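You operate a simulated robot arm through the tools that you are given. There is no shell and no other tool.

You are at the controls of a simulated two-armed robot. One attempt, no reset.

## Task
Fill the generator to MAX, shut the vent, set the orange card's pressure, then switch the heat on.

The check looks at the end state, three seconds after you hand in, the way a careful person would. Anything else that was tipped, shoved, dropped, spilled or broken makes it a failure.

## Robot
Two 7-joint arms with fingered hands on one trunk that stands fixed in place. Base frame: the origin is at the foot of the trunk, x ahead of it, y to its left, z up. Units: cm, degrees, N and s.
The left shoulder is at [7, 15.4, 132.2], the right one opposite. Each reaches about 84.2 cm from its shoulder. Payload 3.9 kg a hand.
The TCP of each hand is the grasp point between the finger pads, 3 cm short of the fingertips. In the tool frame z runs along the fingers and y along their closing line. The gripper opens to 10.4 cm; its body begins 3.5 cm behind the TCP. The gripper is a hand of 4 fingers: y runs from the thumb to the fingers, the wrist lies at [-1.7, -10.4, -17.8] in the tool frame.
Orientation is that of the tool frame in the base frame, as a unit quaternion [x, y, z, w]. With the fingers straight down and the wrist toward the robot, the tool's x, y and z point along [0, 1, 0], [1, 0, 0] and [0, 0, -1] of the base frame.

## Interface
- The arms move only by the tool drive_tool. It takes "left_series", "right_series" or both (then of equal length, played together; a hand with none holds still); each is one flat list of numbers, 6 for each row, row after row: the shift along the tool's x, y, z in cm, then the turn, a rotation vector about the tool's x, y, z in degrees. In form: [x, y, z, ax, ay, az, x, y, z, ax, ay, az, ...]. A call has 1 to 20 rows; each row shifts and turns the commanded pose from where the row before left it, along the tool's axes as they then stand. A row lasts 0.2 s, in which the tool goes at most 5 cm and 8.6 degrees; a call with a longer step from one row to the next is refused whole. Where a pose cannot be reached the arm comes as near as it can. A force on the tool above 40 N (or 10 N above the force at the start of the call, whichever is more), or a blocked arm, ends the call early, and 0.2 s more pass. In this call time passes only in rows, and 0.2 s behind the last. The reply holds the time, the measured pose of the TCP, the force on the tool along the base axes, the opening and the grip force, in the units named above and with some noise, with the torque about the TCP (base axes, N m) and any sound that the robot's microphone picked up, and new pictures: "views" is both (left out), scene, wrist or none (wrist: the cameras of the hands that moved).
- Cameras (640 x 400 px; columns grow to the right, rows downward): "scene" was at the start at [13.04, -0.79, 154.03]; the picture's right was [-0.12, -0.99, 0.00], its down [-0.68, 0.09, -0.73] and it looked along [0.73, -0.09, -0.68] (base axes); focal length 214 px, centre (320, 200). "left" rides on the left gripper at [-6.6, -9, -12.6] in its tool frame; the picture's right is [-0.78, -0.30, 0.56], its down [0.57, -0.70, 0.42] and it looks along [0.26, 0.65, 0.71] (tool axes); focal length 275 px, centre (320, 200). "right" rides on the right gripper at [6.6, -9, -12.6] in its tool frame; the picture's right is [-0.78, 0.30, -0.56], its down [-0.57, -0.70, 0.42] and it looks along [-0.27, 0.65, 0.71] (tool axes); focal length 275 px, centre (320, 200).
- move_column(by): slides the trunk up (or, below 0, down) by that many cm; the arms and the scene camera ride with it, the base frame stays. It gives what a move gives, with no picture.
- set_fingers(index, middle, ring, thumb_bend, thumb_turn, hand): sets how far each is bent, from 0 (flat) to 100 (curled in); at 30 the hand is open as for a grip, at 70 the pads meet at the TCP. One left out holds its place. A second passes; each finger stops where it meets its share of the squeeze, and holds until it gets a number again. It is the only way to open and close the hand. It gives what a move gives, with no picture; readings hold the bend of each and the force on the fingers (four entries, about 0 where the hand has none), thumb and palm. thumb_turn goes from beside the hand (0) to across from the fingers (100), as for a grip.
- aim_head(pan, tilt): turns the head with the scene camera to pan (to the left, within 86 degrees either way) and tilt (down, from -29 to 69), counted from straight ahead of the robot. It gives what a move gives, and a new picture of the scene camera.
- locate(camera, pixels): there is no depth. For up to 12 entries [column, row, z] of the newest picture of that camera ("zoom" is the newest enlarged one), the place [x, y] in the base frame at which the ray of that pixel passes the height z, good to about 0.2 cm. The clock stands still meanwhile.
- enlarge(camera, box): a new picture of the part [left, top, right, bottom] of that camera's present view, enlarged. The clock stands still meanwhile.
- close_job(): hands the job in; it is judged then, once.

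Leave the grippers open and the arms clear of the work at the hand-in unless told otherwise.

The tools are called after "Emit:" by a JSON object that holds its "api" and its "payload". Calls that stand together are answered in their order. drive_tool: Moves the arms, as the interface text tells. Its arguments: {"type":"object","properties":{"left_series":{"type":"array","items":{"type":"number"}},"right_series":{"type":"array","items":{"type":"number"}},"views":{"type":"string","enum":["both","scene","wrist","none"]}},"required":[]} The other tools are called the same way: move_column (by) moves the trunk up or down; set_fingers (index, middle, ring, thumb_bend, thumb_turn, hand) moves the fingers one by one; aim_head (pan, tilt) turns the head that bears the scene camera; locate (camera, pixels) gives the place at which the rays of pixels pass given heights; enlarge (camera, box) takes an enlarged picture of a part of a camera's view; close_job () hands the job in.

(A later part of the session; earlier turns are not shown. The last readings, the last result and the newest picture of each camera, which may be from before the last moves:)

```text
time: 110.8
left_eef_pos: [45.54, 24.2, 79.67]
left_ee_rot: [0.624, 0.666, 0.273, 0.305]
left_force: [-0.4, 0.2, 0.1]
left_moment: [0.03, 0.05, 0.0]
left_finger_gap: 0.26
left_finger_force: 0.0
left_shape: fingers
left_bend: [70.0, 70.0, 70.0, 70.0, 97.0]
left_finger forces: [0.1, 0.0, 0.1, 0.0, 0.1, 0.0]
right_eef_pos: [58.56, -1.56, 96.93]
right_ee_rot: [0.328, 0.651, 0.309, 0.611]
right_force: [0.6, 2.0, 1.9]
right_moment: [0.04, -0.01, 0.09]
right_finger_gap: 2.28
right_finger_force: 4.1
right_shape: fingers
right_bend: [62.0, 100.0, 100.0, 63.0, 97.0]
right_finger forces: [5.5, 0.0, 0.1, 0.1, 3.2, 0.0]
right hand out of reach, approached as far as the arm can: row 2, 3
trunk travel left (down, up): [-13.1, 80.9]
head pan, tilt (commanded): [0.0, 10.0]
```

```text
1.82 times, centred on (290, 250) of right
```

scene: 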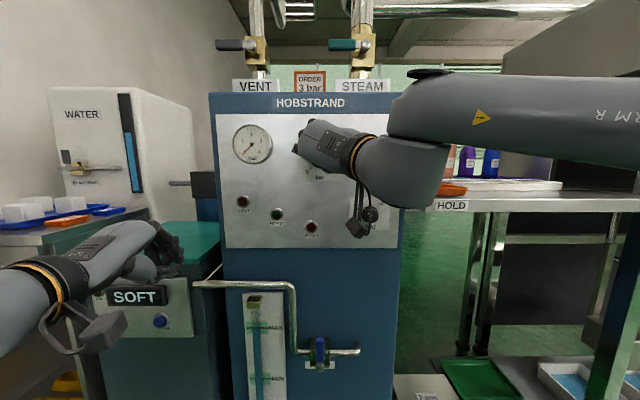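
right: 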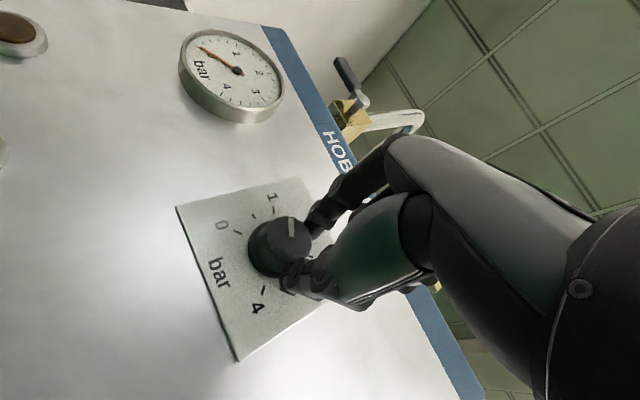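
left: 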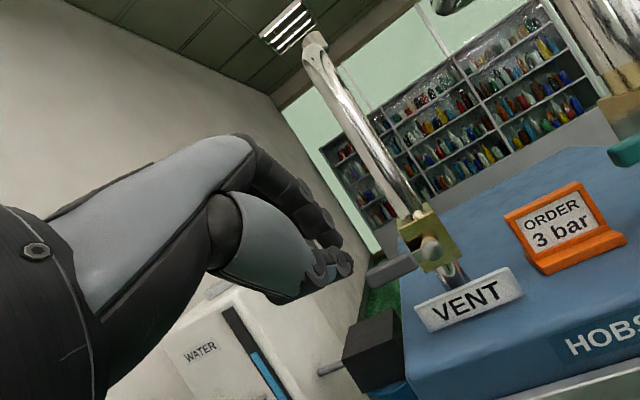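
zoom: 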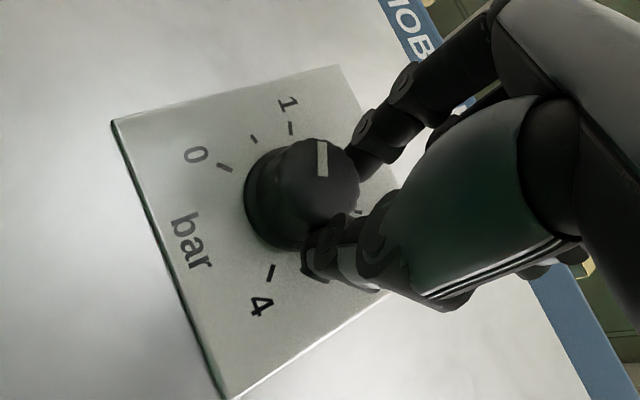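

The knob followed: the pointer moved up toward about 1. But the arm ran out of reach to the left and the pinch slid. I'll release, back out, and read the pointer. Then I'll regrip with the hand yawed left, which gives a longer stroke.

Emit:
{"api": "set_fingers", "payload": {"hand": "right", "index": 45, "thumb_bend": 45}}

Emit:
{"api": "drive_tool", "payload": {"right_series": [0, 0, -2, 0, 0, 0, 0, 0, -2.5, 0, 0, 0], "views": "both"}}

Emit:
{"api": "enlarge", "payload": {"camera": "right", "box": [140, 140, 360, 360]}}

```text
time: 111.8
left_eef_pos: [45.46, 24.06, 79.85]
left_ee_rot: [0.624, 0.666, 0.273, 0.305]
left_force: [-0.2, 0.1, -0.1]
left_moment: [0.0, -0.01, 0.01]
left_finger_gap: 0.26
left_finger_force: 0.1
left_shape: fingers
left_bend: [70.0, 70.0, 70.0, 70.0, 97.0]
left_finger forces: [0.0, 0.0, 0.2, 0.1, 0.1, 0.1]
right_eef_pos: [58.45, -1.45, 96.66]
right_ee_rot: [0.326, 0.653, 0.307, 0.611]
right_force: [0.1, -0.5, -0.3]
right_moment: [-0.01, 0.01, 0.01]
right_finger_gap: 6.61
right_finger_force: 0.0
right_shape: fingers
right_bend: [45.0, 100.0, 100.0, 45.0, 97.0]
right_finger forces: [0.1, 0.0, 0.0, 0.1, 0.0, 0.1]
trunk travel left (down, up): [-13.1, 80.9]
head pan, tilt (commanded): [0.0, 10.0]
```

```text
time: 112.4
left_eef_pos: [45.41, 24.17, 79.74]
left_ee_rot: [0.624, 0.665, 0.272, 0.306]
left_force: [0.4, 0.0, -0.3]
left_moment: [-0.01, -0.02, 0.05]
left_finger_gap: 0.24
left_finger_force: 0.1
left_shape: fingers
left_bend: [70.0, 70.0, 70.0, 70.0, 97.0]
left_finger forces: [0.1, 0.0, 0.0, 0.1, 0.1, 0.0]
right_eef_pos: [54.14, -1.56, 96.96]
right_ee_rot: [0.327, 0.652, 0.307, 0.611]
right_force: [-0.8, -0.6, -0.5]
right_moment: [0.01, -0.01, -0.01]
right_finger_gap: 6.64
right_finger_force: 0.0
right_shape: fingers
right_bend: [45.0, 100.0, 100.0, 45.0, 97.0]
right_finger forces: [0.1, 0.1, 0.1, 0.1, 0.0, 0.1]
trunk travel left (down, up): [-13.1, 80.9]
head pan, tilt (commanded): [0.0, 10.0]
```

scene: 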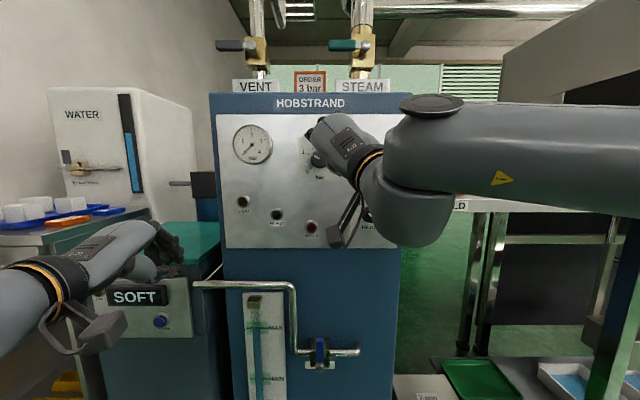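
right: 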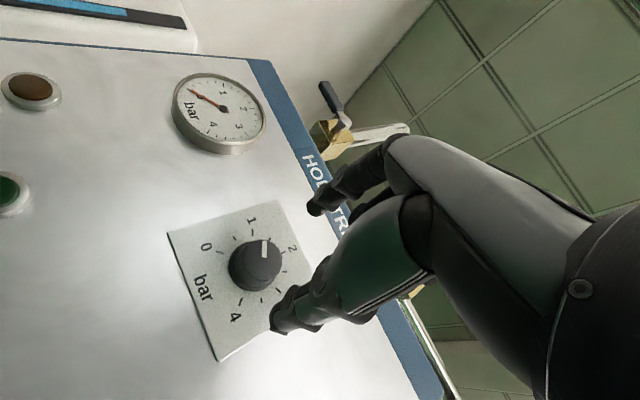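

```text
1.82 times, centred on (250, 250) of right
```

zoom: 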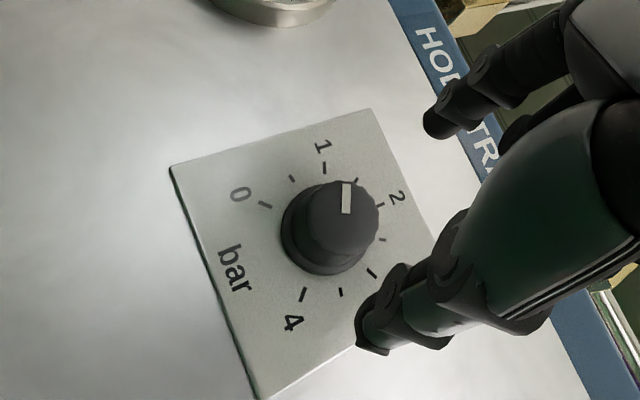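

The pointer now reads about 1.0. I need another 135°, which means two strokes of about 68°. I'll yaw the hand 20° left and roll it back 30° for the next start position.

Emit:
{"api": "drive_tool", "payload": {"right_series": [0, 0, -0.5, -3.97, 5.33, -0.43, 0, 0, 0, -3.97, 5.33, -0.43, 0, 0, 0, -3.97, 5.33, -0.43, 0, 0, 0, 2.33, 1.18, -7.03, 0, 0, 0, 2.33, 1.18, -7.03, 0, 0, 0, 2.33, 1.18, -7.03, 0, 0, 0, 2.33, 1.18, -7.03], "views": "both"}}

```text
time: 114.0
left_eef_pos: [45.42, 24.04, 79.78]
left_ee_rot: [0.624, 0.665, 0.273, 0.305]
left_force: [-0.8, 0.1, -0.2]
left_moment: [0.05, -0.01, -0.03]
left_finger_gap: 0.24
left_finger_force: 0.0
left_shape: fingers
left_bend: [70.0, 70.0, 70.0, 70.0, 97.0]
left_finger forces: [0.1, 0.0, 0.0, 0.0, 0.0, 0.0]
right_eef_pos: [52.9, -2.6, 96.61]
right_ee_rot: [0.057, 0.78, 0.217, 0.584]
right_force: [0.5, 1.1, 0.5]
right_moment: [0.0, 0.03, 0.0]
right_finger_gap: 6.64
right_finger_force: 0.0
right_shape: fingers
right_bend: [45.0, 100.0, 100.0, 45.0, 97.0]
right_finger forces: [0.0, 0.0, 0.0, 0.0, 0.0, 0.0]
right hand out of reach, approached as far as the arm can: row 7
trunk travel left (down, up): [-13.1, 80.9]
head pan, tilt (commanded): [0.0, 10.0]
```

scene: 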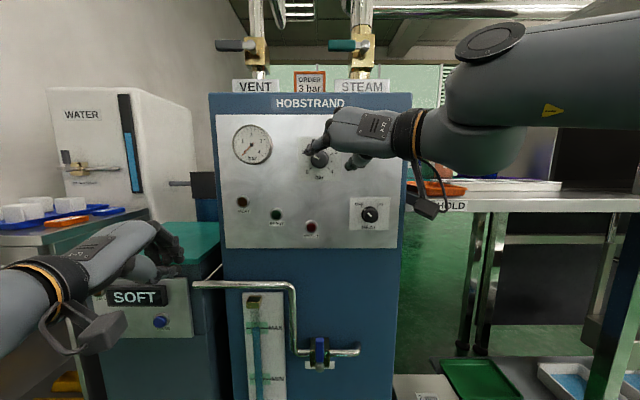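
right: 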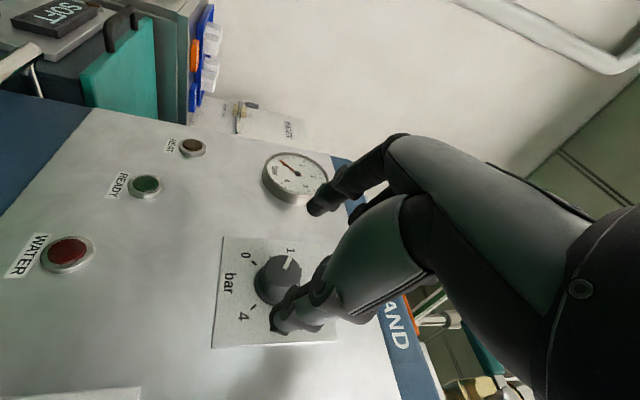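

The hand is set at roll -66°, yaw about 16°. I'll line up laterally, then go straight along the knob axis for the next grip.

Emit:
{"api": "drive_tool", "payload": {"right_series": [0.31, 1.06, 0.29, 0, 0, 0, 0.31, 1.06, 0.29, 0, 0, 0, -0.342, -0.18, 1.03, 0, 0, 0, -0.342, -0.18, 1.03, 0, 0, 0, -0.342, -0.18, 1.03, 0, 0, 0], "views": "wrist"}}

Emit:
{"api": "enlarge", "payload": {"camera": "right", "box": [180, 140, 400, 360]}}

```text
time: 115.2
left_eef_pos: [45.44, 24.13, 79.83]
left_ee_rot: [0.624, 0.665, 0.272, 0.306]
left_force: [0.2, 1.0, 0.0]
left_moment: [0.0, -0.01, -0.02]
left_finger_gap: 0.25
left_finger_force: 0.0
left_shape: fingers
left_bend: [70.0, 70.0, 70.0, 70.0, 97.0]
left_finger forces: [0.0, 0.0, 0.0, 0.0, 0.1, 0.0]
right_eef_pos: [52.71, -1.51, 95.29]
right_ee_rot: [0.056, 0.78, 0.218, 0.584]
right_force: [0.5, -0.3, 0.3]
right_moment: [0.03, 0.02, 0.0]
right_finger_gap: 6.67
right_finger_force: 0.0
right_shape: fingers
right_bend: [45.0, 100.0, 100.0, 45.0, 97.0]
right_finger forces: [0.0, 0.0, 0.0, 0.1, 0.1, 0.0]
right hand out of reach, approached as far as the arm can: row 1, 2, 3, 4, 5
trunk travel left (down, up): [-13.1, 80.9]
head pan, tilt (commanded): [0.0, 10.0]
```

right: 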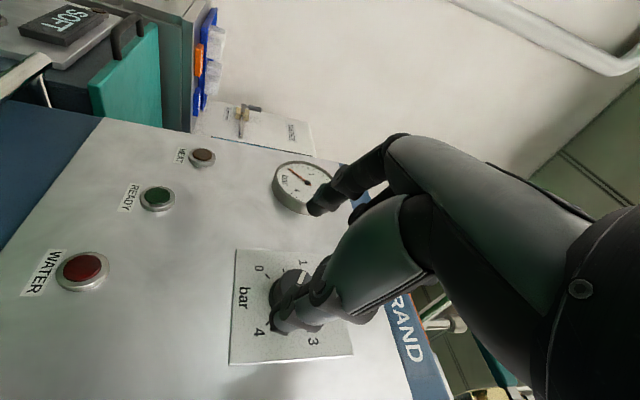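

```text
1.82 times, centred on (290, 250) of right
```

zoom: 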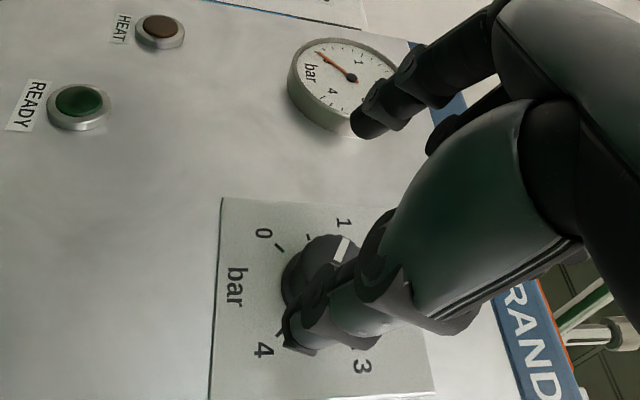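

At that extreme roll every move is out of reach, so I'll ease the roll back by 14° to about -52°, then align and advance.

Emit:
{"api": "drive_tool", "payload": {"right_series": [0, 0, 0, -2.18, -1.15, 6.55, 0, 0, 0, -2.18, -1.15, 6.55, -0.26, 0.75, 0.05, 0, 0, 0, -0.26, 0.75, 0.05, 0, 0, 0, -0.342, -0.18, 1.03, 0, 0, 0, -0.342, -0.18, 1.03, 0, 0, 0, -0.342, -0.18, 1.03, 0, 0, 0], "views": "wrist"}}

Emit:
{"api": "enlarge", "payload": {"camera": "right", "box": [180, 140, 400, 360]}}

```text
time: 116.8
left_eef_pos: [45.61, 24.2, 79.75]
left_ee_rot: [0.625, 0.665, 0.272, 0.306]
left_force: [-0.5, -1.2, -0.1]
left_moment: [0.0, -0.02, 0.01]
left_finger_gap: 0.27
left_finger_force: 0.0
left_shape: fingers
left_bend: [70.0, 70.0, 70.0, 70.0, 97.0]
left_finger forces: [0.1, 0.1, 0.0, 0.1, 0.1, 0.0]
right_eef_pos: [55.99, -0.74, 96.7]
right_ee_rot: [0.13, 0.748, 0.308, 0.573]
right_force: [-1.4, -0.1, 0.0]
right_moment: [0.01, -0.02, 0.01]
right_finger_gap: 6.64
right_finger_force: 0.0
right_shape: fingers
right_bend: [45.0, 100.0, 100.0, 45.0, 97.0]
right_finger forces: [0.0, 0.0, 0.1, 0.1, 0.1, 0.1]
trunk travel left (down, up): [-13.1, 80.9]
head pan, tilt (commanded): [0.0, 10.0]
```

right: 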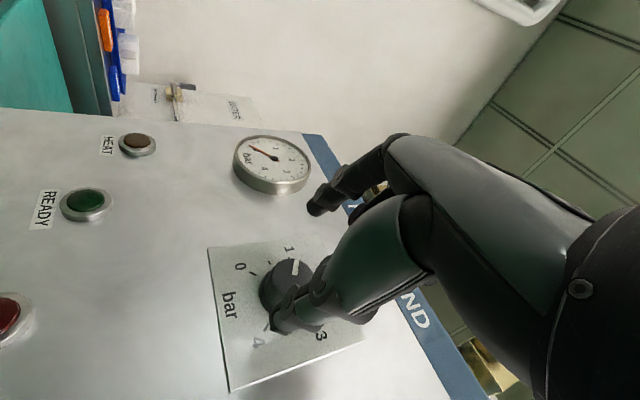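

```text
1.82 times, centred on (290, 250) of right
```

zoom: 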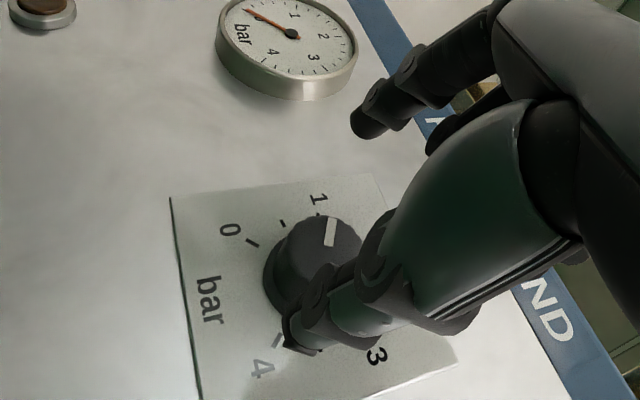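

Everything's reachable now. I'll advance the last 2.4 cm with a slight centring shift, then close on the knob.

Emit:
{"api": "drive_tool", "payload": {"right_series": [-0.37, -0.35, 1.12, 0, 0, 0, -0.37, -0.35, 1.12, 0, 0, 0], "views": "none"}}

Emit:
{"api": "set_fingers", "payload": {"hand": "right", "index": 70, "thumb_bend": 68}}

Emit:
{"api": "enlarge", "payload": {"camera": "right", "box": [180, 140, 400, 360]}}

```text
time: 117.4
left_eef_pos: [45.6, 24.05, 79.78]
left_ee_rot: [0.624, 0.666, 0.273, 0.306]
left_force: [-0.5, 0.0, -0.4]
left_moment: [-0.02, 0.03, 0.0]
left_finger_gap: 0.25
left_finger_force: 0.1
left_shape: fingers
left_bend: [70.0, 70.0, 70.0, 70.0, 97.0]
left_finger forces: [0.0, 0.0, 0.0, 0.1, 0.1, 0.1]
right_eef_pos: [58.31, -0.72, 96.39]
right_ee_rot: [0.13, 0.749, 0.308, 0.572]
right_force: [-0.2, 0.8, 1.4]
right_moment: [0.02, -0.01, -0.01]
right_finger_gap: 6.63
right_finger_force: 0.1
right_shape: fingers
right_bend: [45.0, 100.0, 100.0, 45.0, 97.0]
right_finger forces: [0.1, 0.0, 0.1, 0.0, 0.0, 0.1]
trunk travel left (down, up): [-13.1, 80.9]
head pan, tilt (commanded): [0.0, 10.0]
```

```text
time: 118.4
left_eef_pos: [45.45, 24.06, 79.76]
left_ee_rot: [0.623, 0.666, 0.274, 0.305]
left_force: [0.1, -0.6, -0.1]
left_moment: [0.03, 0.02, 0.0]
left_finger_gap: 0.23
left_finger_force: 0.0
left_shape: fingers
left_bend: [70.0, 70.0, 70.0, 70.0, 97.0]
left_finger forces: [0.1, 0.0, 0.1, 0.0, 0.1, 0.1]
right_eef_pos: [58.42, -0.84, 96.39]
right_ee_rot: [0.131, 0.748, 0.308, 0.573]
right_force: [0.5, -0.9, -0.7]
right_moment: [-0.01, 0.02, -0.05]
right_finger_gap: 3.05
right_finger_force: 8.1
right_shape: fingers
right_bend: [60.0, 100.0, 100.0, 60.0, 97.0]
right_finger forces: [7.4, 0.0, 0.0, 0.0, 8.5, 0.0]
trunk travel left (down, up): [-13.1, 80.9]
head pan, tilt (commanded): [0.0, 10.0]
```

```text
1.82 times, centred on (290, 250) of right
```

zoom: 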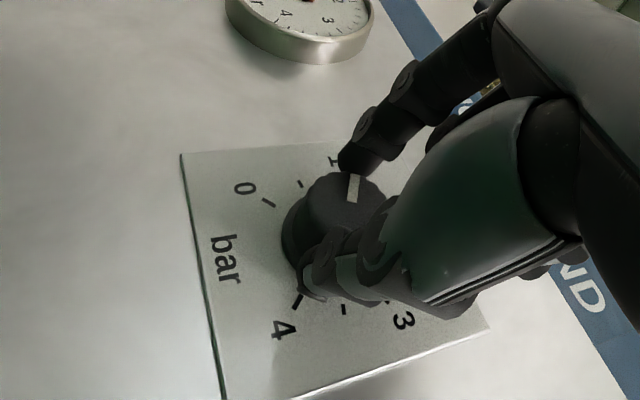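

A firm, balanced grip: 7.4 N and 8.5 N, gap 3.05 cm. I'll turn clockwise about the knob axis, 4 rows of 8°, with the matching arc shift.

Emit:
{"api": "drive_tool", "payload": {"right_series": [0.06, -0.184, -0.011, -2.47, -1.27, 7.5, 0.06, -0.184, -0.011, -2.47, -1.27, 7.5, 0.06, -0.184, -0.011, -2.47, -1.27, 7.5, 0.06, -0.184, -0.011, -2.47, -1.27, 7.5], "views": "wrist"}}

Emit:
{"api": "enlarge", "payload": {"camera": "right", "box": [140, 120, 360, 340]}}

```text
time: 119.4
left_eef_pos: [45.59, 24.14, 79.89]
left_ee_rot: [0.624, 0.666, 0.273, 0.305]
left_force: [-0.7, -0.1, 0.7]
left_moment: [0.03, -0.03, 0.02]
left_finger_gap: 0.25
left_finger_force: 0.1
left_shape: fingers
left_bend: [70.0, 70.0, 70.0, 70.0, 97.0]
left_finger forces: [0.0, 0.0, 0.1, 0.0, 0.1, 0.0]
right_eef_pos: [54.75, -1.32, 105.54]
right_ee_rot: [0.287, 0.646, 0.492, 0.508]
right_force: [0.6, -0.2, 0.4]
right_moment: [0.0, 0.01, -0.03]
right_finger_gap: 0.54
right_finger_force: 0.0
right_shape: fingers
right_bend: [70.0, 100.0, 100.0, 68.0, 97.0]
right_finger forces: [0.0, 0.0, 0.0, 0.0, 0.0, 0.0]
right hand out of reach, approached as far as the arm can: row 2, 3, 4
trunk travel left (down, up): [-13.1, 80.9]
head pan, tilt (commanded): [0.0, 10.0]
```

right: 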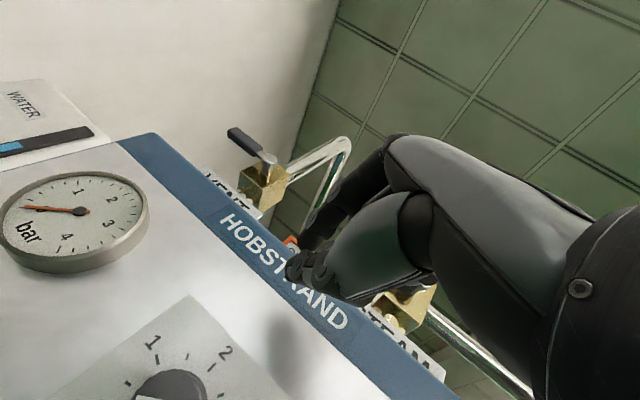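

```text
1.82 times, centred on (250, 230) of right
```

zoom: 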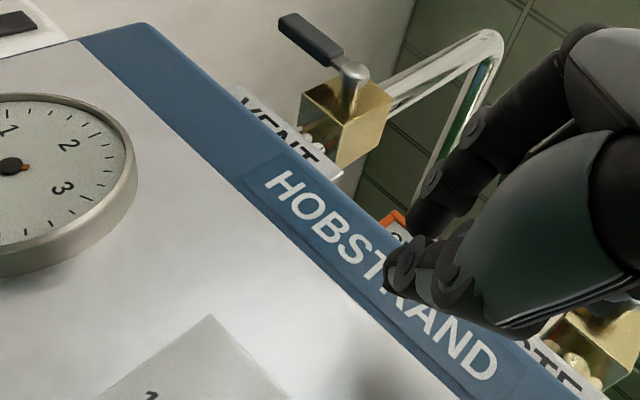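

Important lesson: past the reach limit the hand was thrown 9 cm upward. It slipped off the knob and touched nothing else (forces ~0). Long twists here aren't safe, so I'll change method and use a finger as a rack. With the fingers straight down beside the knob's right side, drawing the hand downward turns the knob clockwise. First I'll back the right hand off and lower it.

Emit:
{"api": "drive_tool", "payload": {"right_series": [-1.37, -0.55, -3.73, 0, 0, 0, -1.37, -0.55, -3.73, 0, 0, 0, -1.37, -0.55, -3.73, 0, 0, 0, 1.87, -4.6, 0, 0, 0, 0, 1.87, -4.6, 0, 0, 0, 0, 1.87, -4.6, 0, 0, 0, 0, 1.87, -4.6, 0, 0, 0, 0], "views": "both"}}

Emit:
{"api": "enlarge", "payload": {"camera": "scene", "box": [290, 130, 350, 185]}}

```text
time: 121.2
left_eef_pos: [45.5, 24.32, 79.79]
left_ee_rot: [0.623, 0.666, 0.273, 0.306]
left_force: [-0.4, 0.1, 0.6]
left_moment: [-0.01, 0.0, 0.03]
left_finger_gap: 0.26
left_finger_force: 0.1
left_shape: fingers
left_bend: [70.0, 70.0, 70.0, 70.0, 97.0]
left_finger forces: [0.0, 0.0, 0.1, 0.1, 0.0, 0.0]
right_eef_pos: [46.76, -14.67, 88.02]
right_ee_rot: [0.357, 0.647, 0.435, 0.515]
right_force: [-0.3, -0.8, 0.7]
right_moment: [0.03, 0.03, -0.02]
right_finger_gap: 0.52
right_finger_force: 0.1
right_shape: fingers
right_bend: [70.0, 100.0, 100.0, 68.0, 97.0]
right_finger forces: [0.0, 0.1, 0.1, 0.1, 0.0, 0.0]
right hand out of reach, approached as far as the arm can: row 1, 4, 5, 6
trunk travel left (down, up): [-13.1, 80.9]
head pan, tilt (commanded): [0.0, 10.0]
stopped in row 7 (right hand): the arm was blocked; the commanded pose is now the measured one
```

scene: 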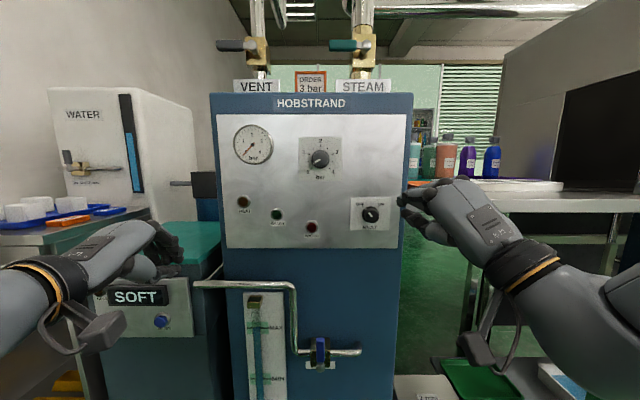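
right: 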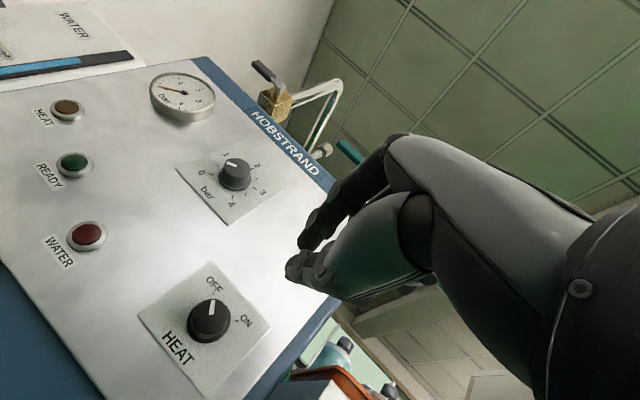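

```text
7.27 times, centred on (320, 158) of scene
```

zoom: 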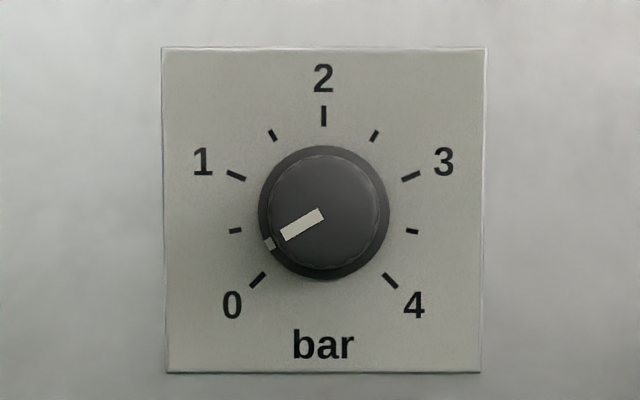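

The knob is at about 0.24 now because the slip turned it back a little. It moves easily, and nothing is damaged. The right arm reported "blocked" with no force, which was its own fold. I'll raise the trunk 22 cm so that fingers-down at the knob becomes a natural pose.

Emit:
{"api": "move_column", "payload": {"by": 22}}

Emit:
{"api": "aim_head", "payload": {"pan": 0, "tilt": 25}}

```text
time: 123.5
left_eef_pos: [45.51, 24.15, 101.81]
left_ee_rot: [0.623, 0.666, 0.273, 0.305]
left_force: [-0.8, 0.0, 0.0]
left_moment: [0.02, 0.02, 0.03]
left_finger_gap: 0.25
left_finger_force: 0.0
left_shape: fingers
left_bend: [70.0, 70.0, 70.0, 70.0, 97.0]
left_finger forces: [0.0, 0.0, 0.0, 0.1, 0.1, 0.1]
right_eef_pos: [46.81, -14.81, 110.01]
right_ee_rot: [0.357, 0.647, 0.434, 0.515]
right_force: [0.2, 0.6, 0.3]
right_moment: [0.01, 0.02, 0.01]
right_finger_gap: 0.54
right_finger_force: 0.0
right_shape: fingers
right_bend: [70.0, 100.0, 100.0, 68.0, 97.0]
right_finger forces: [0.0, 0.0, 0.0, 0.0, 0.0, 0.0]
trunk travel left (down, up): [-35.1, 58.9]
head pan, tilt (commanded): [0.0, 10.0]
```

```text
time: 124.3
left_eef_pos: [45.45, 24.17, 101.81]
left_ee_rot: [0.623, 0.666, 0.273, 0.306]
left_force: [0.0, 0.5, 0.2]
left_moment: [-0.02, 0.02, 0.01]
left_finger_gap: 0.27
left_finger_force: 0.1
left_shape: fingers
left_bend: [70.0, 70.0, 70.0, 70.0, 97.0]
left_finger forces: [0.1, 0.0, 0.0, 0.1, 0.0, 0.0]
right_eef_pos: [46.72, -14.86, 110.07]
right_ee_rot: [0.357, 0.647, 0.434, 0.515]
right_force: [-0.5, 1.0, -0.2]
right_moment: [-0.02, -0.01, -0.06]
right_finger_gap: 0.55
right_finger_force: 0.0
right_shape: fingers
right_bend: [70.0, 100.0, 100.0, 68.0, 97.0]
right_finger forces: [0.0, 0.0, 0.1, 0.0, 0.0, 0.0]
trunk travel left (down, up): [-35.1, 58.9]
head pan, tilt (commanded): [0.0, 25.0]
```

scene: 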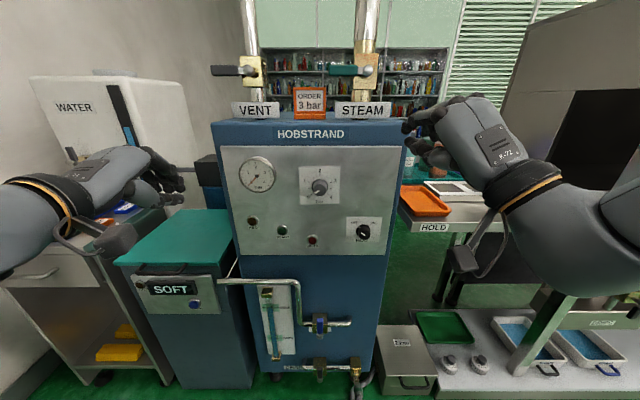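

I'll turn the right hand to fingers-down here in free air: 11 rows, about 90° in total.

Emit:
{"api": "drive_tool", "payload": {"right_series": [0, 0, 0, 7.75, 0.66, 2.37, 0, 0, 0, 7.75, 0.66, 2.37, 0, 0, 0, 7.75, 0.66, 2.37, 0, 0, 0, 7.75, 0.66, 2.37, 0, 0, 0, 7.75, 0.66, 2.37, 0, 0, 0, 7.75, 0.66, 2.37, 0, 0, 0, 7.75, 0.66, 2.37, 0, 0, 0, 7.75, 0.66, 2.37, 0, 0, 0, 7.75, 0.66, 2.37, 0, 0, 0, 7.75, 0.66, 2.37, 0, 0, 0, 7.75, 0.66, 2.37], "views": "none"}}

Emit:
{"api": "set_fingers", "payload": {"hand": "right", "index": 66, "middle": 66, "ring": 66, "thumb_bend": 15}}

Emit:
{"api": "drive_tool", "payload": {"right_series": [0, 0, 0, 0, 0, 0], "views": "both"}}

```text
time: 126.7
left_eef_pos: [45.72, 24.19, 101.72]
left_ee_rot: [0.624, 0.666, 0.273, 0.305]
left_force: [-0.3, 0.2, -0.5]
left_moment: [-0.01, -0.02, -0.01]
left_finger_gap: 0.27
left_finger_force: 0.0
left_shape: fingers
left_bend: [70.0, 70.0, 70.0, 70.0, 97.0]
left_finger forces: [0.0, 0.0, 0.0, 0.1, 0.1, 0.0]
right_eef_pos: [46.91, -14.84, 109.9]
right_ee_rot: [0.708, 0.706, -0.001, 0.0]
right_force: [0.1, 0.0, 0.0]
right_moment: [0.02, 0.0, -0.03]
right_finger_gap: 0.54
right_finger_force: 0.1
right_shape: fingers
right_bend: [70.0, 100.0, 100.0, 68.0, 97.0]
right_finger forces: [0.1, 0.1, 0.0, 0.1, 0.0, 0.0]
trunk travel left (down, up): [-35.1, 58.9]
head pan, tilt (commanded): [0.0, 25.0]
```

```text
time: 127.7
left_eef_pos: [45.41, 24.12, 101.73]
left_ee_rot: [0.624, 0.666, 0.273, 0.305]
left_force: [-0.8, 0.4, 0.9]
left_moment: [-0.02, 0.02, 0.0]
left_finger_gap: 0.26
left_finger_force: 0.0
left_shape: fingers
left_bend: [70.0, 70.0, 70.0, 70.0, 97.0]
left_finger forces: [0.1, 0.1, 0.0, 0.0, 0.1, 0.0]
right_eef_pos: [46.79, -14.84, 110.01]
right_ee_rot: [0.707, 0.707, 0.0, 0.001]
right_force: [-0.1, 1.3, 0.5]
right_moment: [0.01, 0.01, 0.0]
right_finger_gap: 7.01
right_finger_force: 0.0
right_shape: fingers
right_bend: [66.0, 66.0, 66.0, 15.0, 97.0]
right_finger forces: [0.0, 0.0, 0.0, 0.0, 0.1, 0.0]
trunk travel left (down, up): [-35.1, 58.9]
head pan, tilt (commanded): [0.0, 25.0]
```

```text
time: 128.1
left_eef_pos: [45.54, 24.18, 101.71]
left_ee_rot: [0.624, 0.665, 0.272, 0.306]
left_force: [-0.4, 0.0, 0.3]
left_moment: [0.04, 0.0, 0.01]
left_finger_gap: 0.25
left_finger_force: 0.1
left_shape: fingers
left_bend: [70.0, 70.0, 70.0, 70.0, 97.0]
left_finger forces: [0.1, 0.0, 0.0, 0.1, 0.0, 0.0]
right_eef_pos: [46.86, -14.8, 110.05]
right_ee_rot: [0.708, 0.706, 0.0, 0.002]
right_force: [0.7, -0.6, -0.4]
right_moment: [-0.01, 0.04, 0.02]
right_finger_gap: 7.04
right_finger_force: 0.2
right_shape: fingers
right_bend: [66.0, 66.0, 66.0, 15.0, 97.0]
right_finger forces: [0.0, 0.0, 0.1, 0.0, 0.0, 0.0]
trunk travel left (down, up): [-35.1, 58.9]
head pan, tilt (commanded): [0.0, 25.0]
```

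scene: 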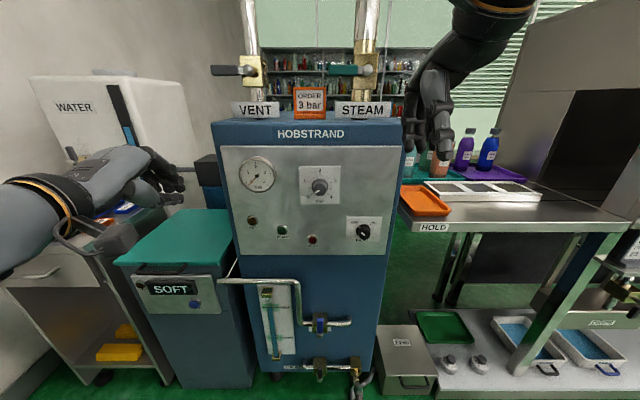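
right: 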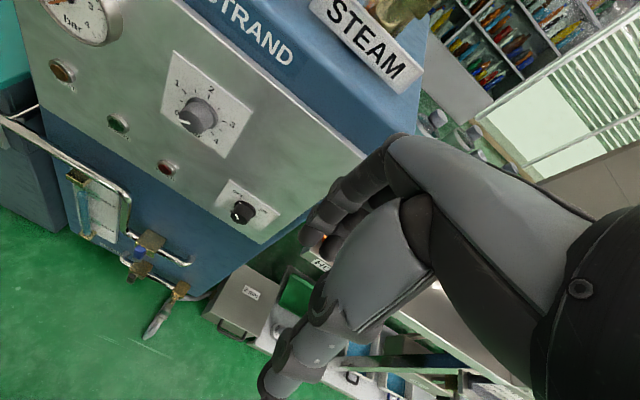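

The right hand is in its natural fingers-down pose. I'll bring it toward the knob's right side, first to about [56, -6, 101].

Emit:
{"api": "drive_tool", "payload": {"right_series": [2.2, 2.28, 2.25, 0, 0, 0, 2.2, 2.28, 2.25, 0, 0, 0, 2.2, 2.28, 2.25, 0, 0, 0, 2.2, 2.28, 2.25, 0, 0, 0], "views": "both"}}

Emit:
{"api": "enlarge", "payload": {"camera": "scene", "box": [270, 140, 410, 240]}}

Emit:
{"api": "enlarge", "payload": {"camera": "right", "box": [160, 120, 420, 400]}}

```text
time: 129.1
left_eef_pos: [45.57, 24.21, 101.7]
left_ee_rot: [0.623, 0.666, 0.273, 0.305]
left_force: [-0.4, 0.9, 0.0]
left_moment: [0.02, 0.0, 0.0]
left_finger_gap: 0.28
left_finger_force: 0.1
left_shape: fingers
left_bend: [70.0, 70.0, 70.0, 70.0, 97.0]
left_finger forces: [0.0, 0.1, 0.1, 0.0, 0.1, 0.0]
right_eef_pos: [52.33, -11.49, 102.92]
right_ee_rot: [0.708, 0.707, 0.0, 0.001]
right_force: [1.0, -0.3, 0.3]
right_moment: [0.0, 0.0, 0.02]
right_finger_gap: 7.05
right_finger_force: 0.1
right_shape: fingers
right_bend: [66.0, 66.0, 66.0, 15.0, 97.0]
right_finger forces: [0.0, 0.0, 0.0, 0.0, 0.0, 0.0]
right hand out of reach, approached as far as the arm can: row 2, 3, 4
trunk travel left (down, up): [-35.1, 58.9]
head pan, tilt (commanded): [0.0, 25.0]
```

scene: 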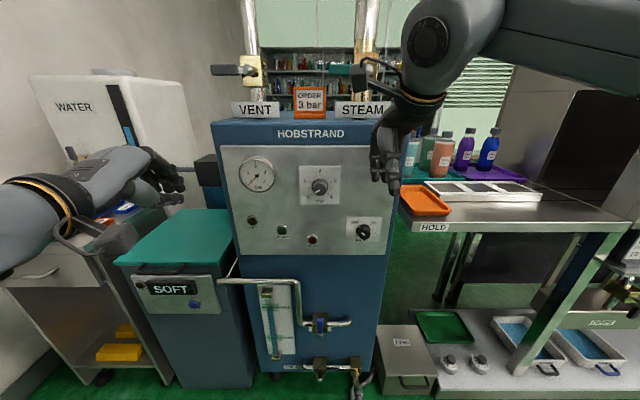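
right: 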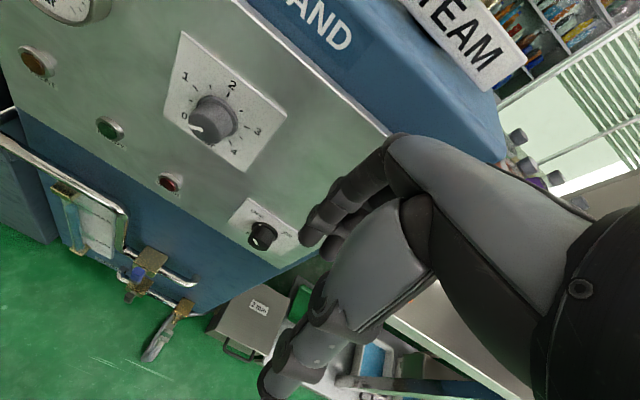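

```text
4.00 times, centred on (340, 190) of scene
```

zoom: 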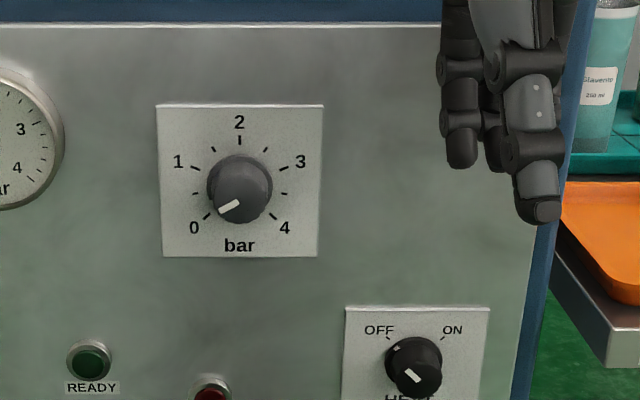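

```text
1.43 times, centred on (290, 260) of right
```

zoom: 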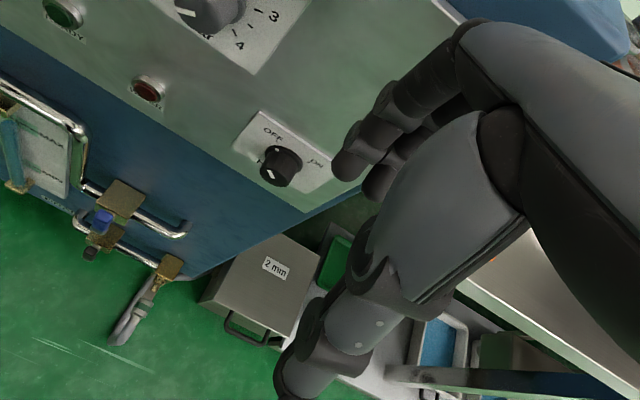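

That pose is also at the right arm's limit near the midline. The left arm, though, moved very freely in its 41° tilt with the shoulder about 10 cm above the hand. So I'll use the left fingertips as a soft rack: rest the pads on top of the pressure knob and draw them to the right, which turns it clockwise. I'll park the right hand further back, open the left thumb out of the way, and raise the trunk 17 cm.

Emit:
{"api": "drive_tool", "payload": {"right_series": [-1.5, -2, -1.5, 0, 0, 0, -1.5, -2, -1.5, 0, 0, 0, -1.5, -2, -1.5, 0, 0, 0], "views": "none"}}

Emit:
{"api": "set_fingers", "payload": {"hand": "left", "index": 66, "middle": 66, "ring": 66, "thumb_bend": 10}}

Emit:
{"api": "move_column", "payload": {"by": 17}}

Emit:
{"api": "aim_head", "payload": {"pan": 0, "tilt": 35}}

```text
time: 129.9
left_eef_pos: [45.36, 24.03, 101.95]
left_ee_rot: [0.624, 0.665, 0.273, 0.307]
left_force: [-0.3, 0.2, 0.5]
left_moment: [0.01, 0.01, -0.01]
left_finger_gap: 0.28
left_finger_force: 0.0
left_shape: fingers
left_bend: [70.0, 70.0, 70.0, 70.0, 97.0]
left_finger forces: [0.0, 0.0, 0.0, 0.0, 0.0, 0.1]
right_eef_pos: [45.98, -16.16, 107.45]
right_ee_rot: [0.708, 0.707, 0.0, 0.001]
right_force: [-0.7, -0.8, 0.5]
right_moment: [-0.02, 0.0, 0.0]
right_finger_gap: 7.05
right_finger_force: 0.0
right_shape: fingers
right_bend: [66.0, 66.0, 66.0, 15.0, 97.0]
right_finger forces: [0.1, 0.0, 0.0, 0.0, 0.0, 0.0]
trunk travel left (down, up): [-35.1, 58.9]
head pan, tilt (commanded): [0.0, 25.0]
```

```text
time: 130.9
left_eef_pos: [45.56, 24.18, 101.8]
left_ee_rot: [0.624, 0.666, 0.273, 0.305]
left_force: [-1.3, 0.9, -0.3]
left_moment: [0.02, 0.01, 0.01]
left_finger_gap: 7.3
left_finger_force: 0.0
left_shape: fingers
left_bend: [66.0, 66.0, 66.0, 10.0, 97.0]
left_finger forces: [0.0, 0.0, 0.0, 0.0, 0.0, 0.0]
right_eef_pos: [46.17, -16.06, 107.49]
right_ee_rot: [0.707, 0.707, 0.0, 0.001]
right_force: [1.1, -0.7, -0.3]
right_moment: [-0.03, -0.01, 0.05]
right_finger_gap: 7.05
right_finger_force: 0.1
right_shape: fingers
right_bend: [66.0, 66.0, 66.0, 15.0, 97.0]
right_finger forces: [0.0, 0.1, 0.0, 0.1, 0.0, 0.0]
trunk travel left (down, up): [-35.1, 58.9]
head pan, tilt (commanded): [0.0, 25.0]
```

```text
time: 132.8
left_eef_pos: [45.46, 24.12, 118.7]
left_ee_rot: [0.623, 0.666, 0.273, 0.305]
left_force: [0.6, 0.7, 0.0]
left_moment: [-0.04, 0.03, 0.06]
left_finger_gap: 7.29
left_finger_force: 0.0
left_shape: fingers
left_bend: [66.0, 66.0, 66.0, 10.0, 97.0]
left_finger forces: [0.0, 0.1, 0.0, 0.0, 0.0, 0.0]
right_eef_pos: [46.19, -15.99, 124.45]
right_ee_rot: [0.708, 0.706, -0.001, 0.001]
right_force: [0.0, 0.4, -0.3]
right_moment: [0.02, 0.01, 0.0]
right_finger_gap: 7.06
right_finger_force: 0.1
right_shape: fingers
right_bend: [66.0, 66.0, 66.0, 15.0, 97.0]
right_finger forces: [0.1, 0.0, 0.1, 0.0, 0.0, 0.1]
trunk travel left (down, up): [-52.1, 41.9]
head pan, tilt (commanded): [0.0, 25.0]
```

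```text
time: 133.6
left_eef_pos: [45.51, 24.14, 118.79]
left_ee_rot: [0.624, 0.666, 0.274, 0.306]
left_force: [-0.5, 2.2, -0.5]
left_moment: [-0.01, -0.01, -0.01]
left_finger_gap: 7.29
left_finger_force: 0.1
left_shape: fingers
left_bend: [66.0, 66.0, 66.0, 10.0, 97.0]
left_finger forces: [0.0, 0.0, 0.0, 0.1, 0.1, 0.0]
right_eef_pos: [46.27, -16.05, 124.43]
right_ee_rot: [0.708, 0.707, 0.001, 0.002]
right_force: [-0.7, -0.2, -0.6]
right_moment: [-0.03, -0.03, -0.01]
right_finger_gap: 7.06
right_finger_force: 0.0
right_shape: fingers
right_bend: [66.0, 66.0, 66.0, 15.0, 97.0]
right_finger forces: [0.0, 0.0, 0.1, 0.0, 0.0, 0.0]
trunk travel left (down, up): [-52.1, 41.9]
head pan, tilt (commanded): [0.0, 35.0]
```

scene: 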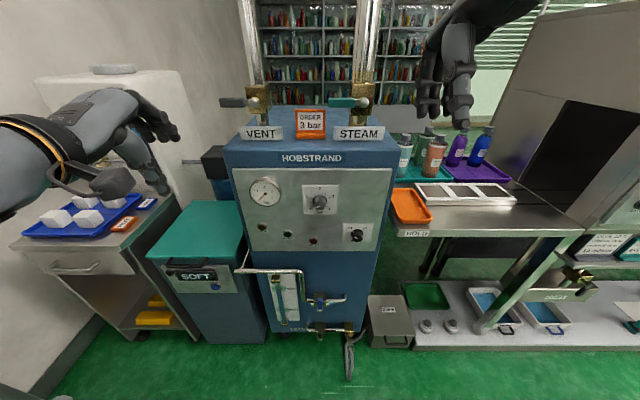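

Now I'll bring the left hand to about [53, 3, 103], in front of and above the pressure knob.

Emit:
{"api": "drive_tool", "payload": {"left_series": [-3.33, -1.4, 2.75, 0, 0, 0, -3.33, -1.4, 2.75, 0, 0, 0, -3.33, -1.4, 2.75, 0, 0, 0, -3.33, -1.4, 2.75, 0, 0, 0, -3.33, -1.4, 2.75, 0, 0, 0, -3.33, -1.4, 2.75, 0, 0, 0], "views": "both"}}

Emit:
{"api": "enlarge", "payload": {"camera": "left", "box": [240, 180, 540, 400]}}

Emit:
{"api": "enlarge", "payload": {"camera": "right", "box": [80, 0, 360, 200]}}

```text
time: 135.0
left_eef_pos: [53.85, 7.78, 103.2]
left_ee_rot: [0.623, 0.665, 0.274, 0.307]
left_force: [1.1, 0.3, 0.3]
left_moment: [0.04, -0.01, 0.01]
left_finger_gap: 7.33
left_finger_force: 0.2
left_shape: fingers
left_bend: [66.0, 66.0, 66.0, 10.0, 97.0]
left_finger forces: [0.0, 0.0, 0.0, 0.0, 0.0, 0.0]
left hand out of reach, approached as far as the arm can: row 2, 3, 4
right_eef_pos: [46.21, -16.28, 124.39]
right_ee_rot: [0.708, 0.706, 0.002, 0.0]
right_force: [-0.4, -0.9, 0.2]
right_moment: [0.03, 0.01, 0.02]
right_finger_gap: 7.06
right_finger_force: 0.1
right_shape: fingers
right_bend: [66.0, 66.0, 66.0, 15.0, 97.0]
right_finger forces: [0.0, 0.0, 0.0, 0.1, 0.1, 0.1]
trunk travel left (down, up): [-52.1, 41.9]
head pan, tilt (commanded): [0.0, 35.0]
```

scene: 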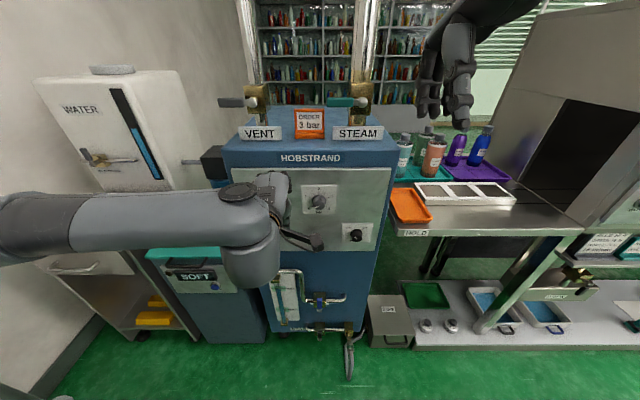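
left: 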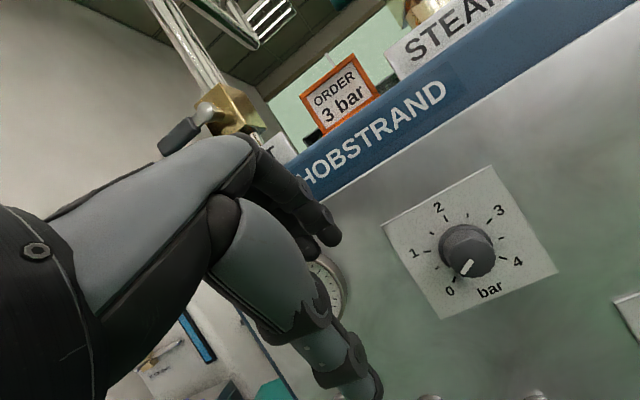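

```text
1.82 times, centred on (390, 290) of left
```

zoom: 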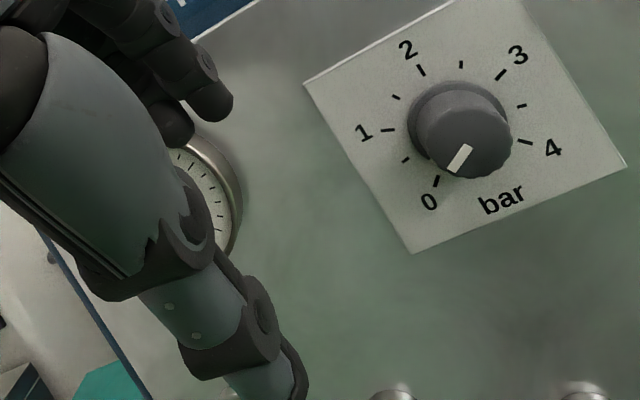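

```text
2.00 times, centred on (220, 100) of right
```

zoom: 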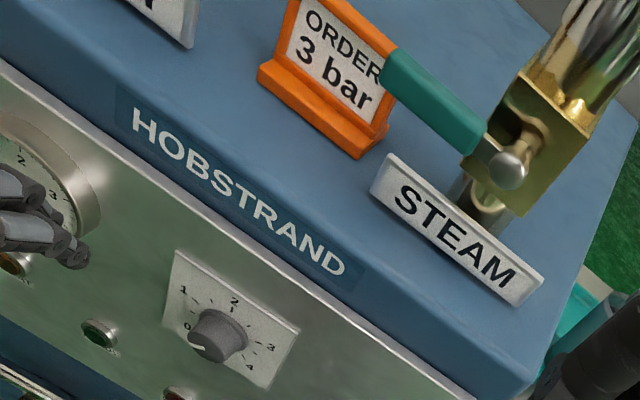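

Both wrist cameras see the dial well (pointer about 0.25). I'll go to about [58.7, 1.3, 101.5], with the fingertips just above the knob top and clear of the panel.

Emit:
{"api": "drive_tool", "payload": {"left_series": [-2.17, 0.49, 1.63, 0, 0, 0, -2.17, 0.49, 1.63, 0, 0, 0, -2.17, 0.49, 1.63, 0, 0, 0], "views": "both"}}

Emit:
{"api": "enlarge", "payload": {"camera": "right", "box": [60, 60, 260, 200]}}

Emit:
{"api": "enlarge", "payload": {"camera": "left", "box": [240, 180, 500, 400]}}

```text
time: 135.8
left_eef_pos: [58.76, 1.53, 101.58]
left_ee_rot: [0.624, 0.666, 0.273, 0.305]
left_force: [0.4, -0.2, 0.5]
left_moment: [-0.01, -0.01, -0.01]
left_finger_gap: 7.31
left_finger_force: 0.0
left_shape: fingers
left_bend: [66.0, 66.0, 66.0, 10.0, 97.0]
left_finger forces: [0.1, 0.0, 0.0, 0.0, 0.1, 0.0]
right_eef_pos: [46.29, -16.04, 124.39]
right_ee_rot: [0.708, 0.706, 0.0, 0.0]
right_force: [0.7, 0.5, -0.2]
right_moment: [0.03, 0.02, -0.03]
right_finger_gap: 7.05
right_finger_force: 0.0
right_shape: fingers
right_bend: [66.0, 66.0, 66.0, 15.0, 97.0]
right_finger forces: [0.0, 0.0, 0.1, 0.1, 0.0, 0.1]
trunk travel left (down, up): [-52.1, 41.9]
head pan, tilt (commanded): [0.0, 35.0]
```

scene: 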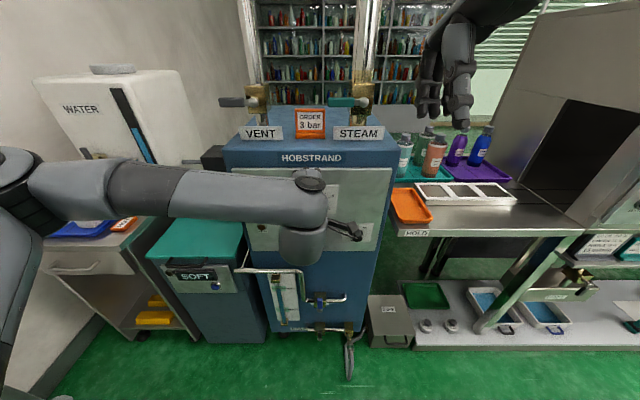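
left: 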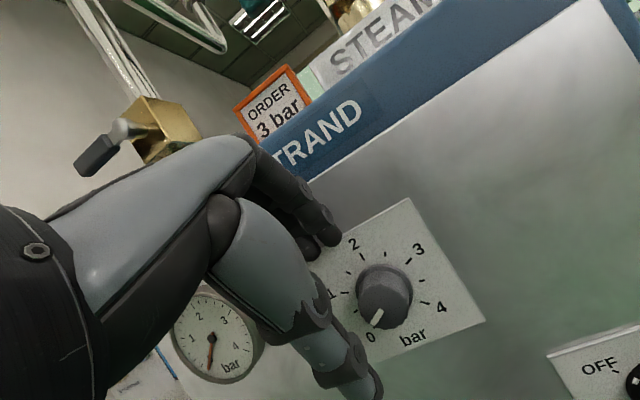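

```text
2.86 times, centred on (160, 130) of right
```

zoom: 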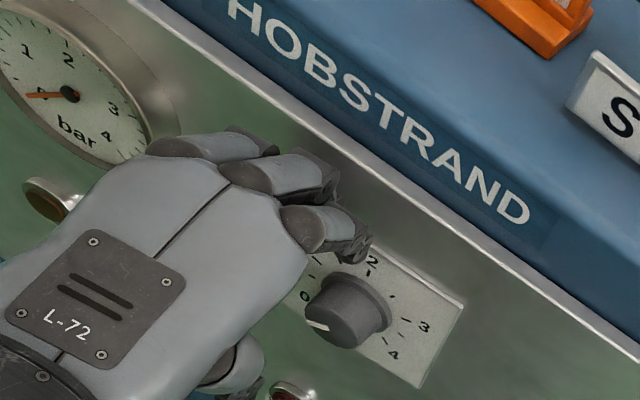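

```text
1.82 times, centred on (370, 290) of left
```

zoom: 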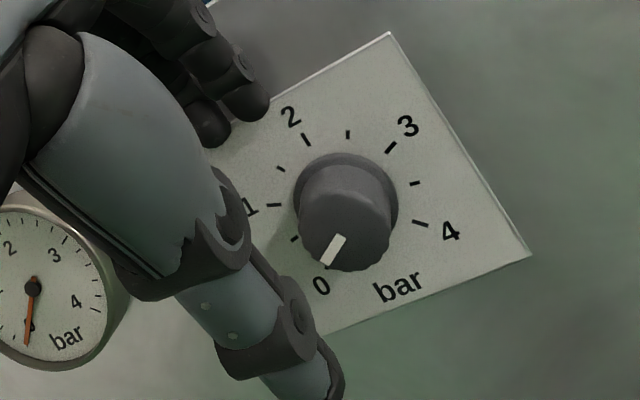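

The right camera shows the index fingertip just left of and above the knob. I'll descend 3 cm and check again.

Emit:
{"api": "drive_tool", "payload": {"left_series": [0.07, -0.75, 0.66, 0, 0, 0, 0.07, -0.75, 0.66, 0, 0, 0, 0.07, -0.75, 0.66, 0, 0, 0], "views": "wrist"}}

Emit:
{"api": "enlarge", "payload": {"camera": "right", "box": [60, 60, 260, 200]}}

Emit:
{"api": "enlarge", "payload": {"camera": "left", "box": [240, 140, 500, 360]}}

```text
time: 136.6
left_eef_pos: [58.7, 1.64, 98.53]
left_ee_rot: [0.623, 0.666, 0.273, 0.305]
left_force: [0.2, -0.4, 0.0]
left_moment: [0.01, 0.0, 0.0]
left_finger_gap: 7.34
left_finger_force: 0.1
left_shape: fingers
left_bend: [66.0, 66.0, 66.0, 10.0, 97.0]
left_finger forces: [0.0, 0.0, 0.0, 0.1, 0.1, 0.0]
right_eef_pos: [46.29, -16.0, 124.41]
right_ee_rot: [0.708, 0.707, 0.0, 0.002]
right_force: [-0.6, 0.1, 0.1]
right_moment: [0.03, 0.02, -0.03]
right_finger_gap: 7.06
right_finger_force: 0.1
right_shape: fingers
right_bend: [66.0, 66.0, 66.0, 15.0, 97.0]
right_finger forces: [0.1, 0.0, 0.0, 0.1, 0.0, 0.0]
trunk travel left (down, up): [-52.1, 41.9]
head pan, tilt (commanded): [0.0, 35.0]
```

left: 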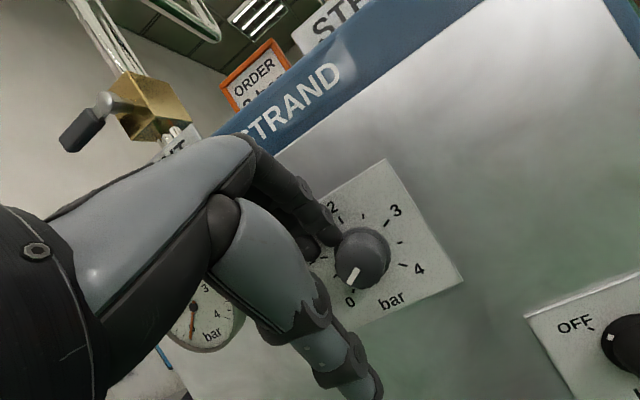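

```text
2.86 times, centred on (160, 130) of right
```

zoom: 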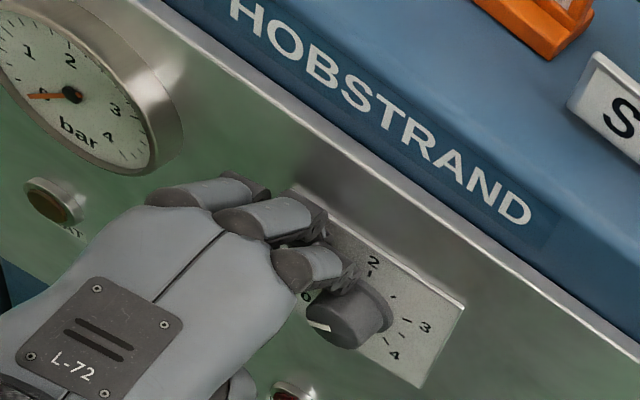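

```text
1.82 times, centred on (370, 250) of left
```

zoom: 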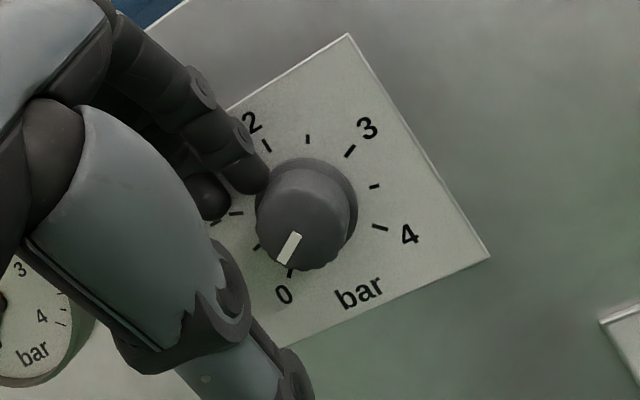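

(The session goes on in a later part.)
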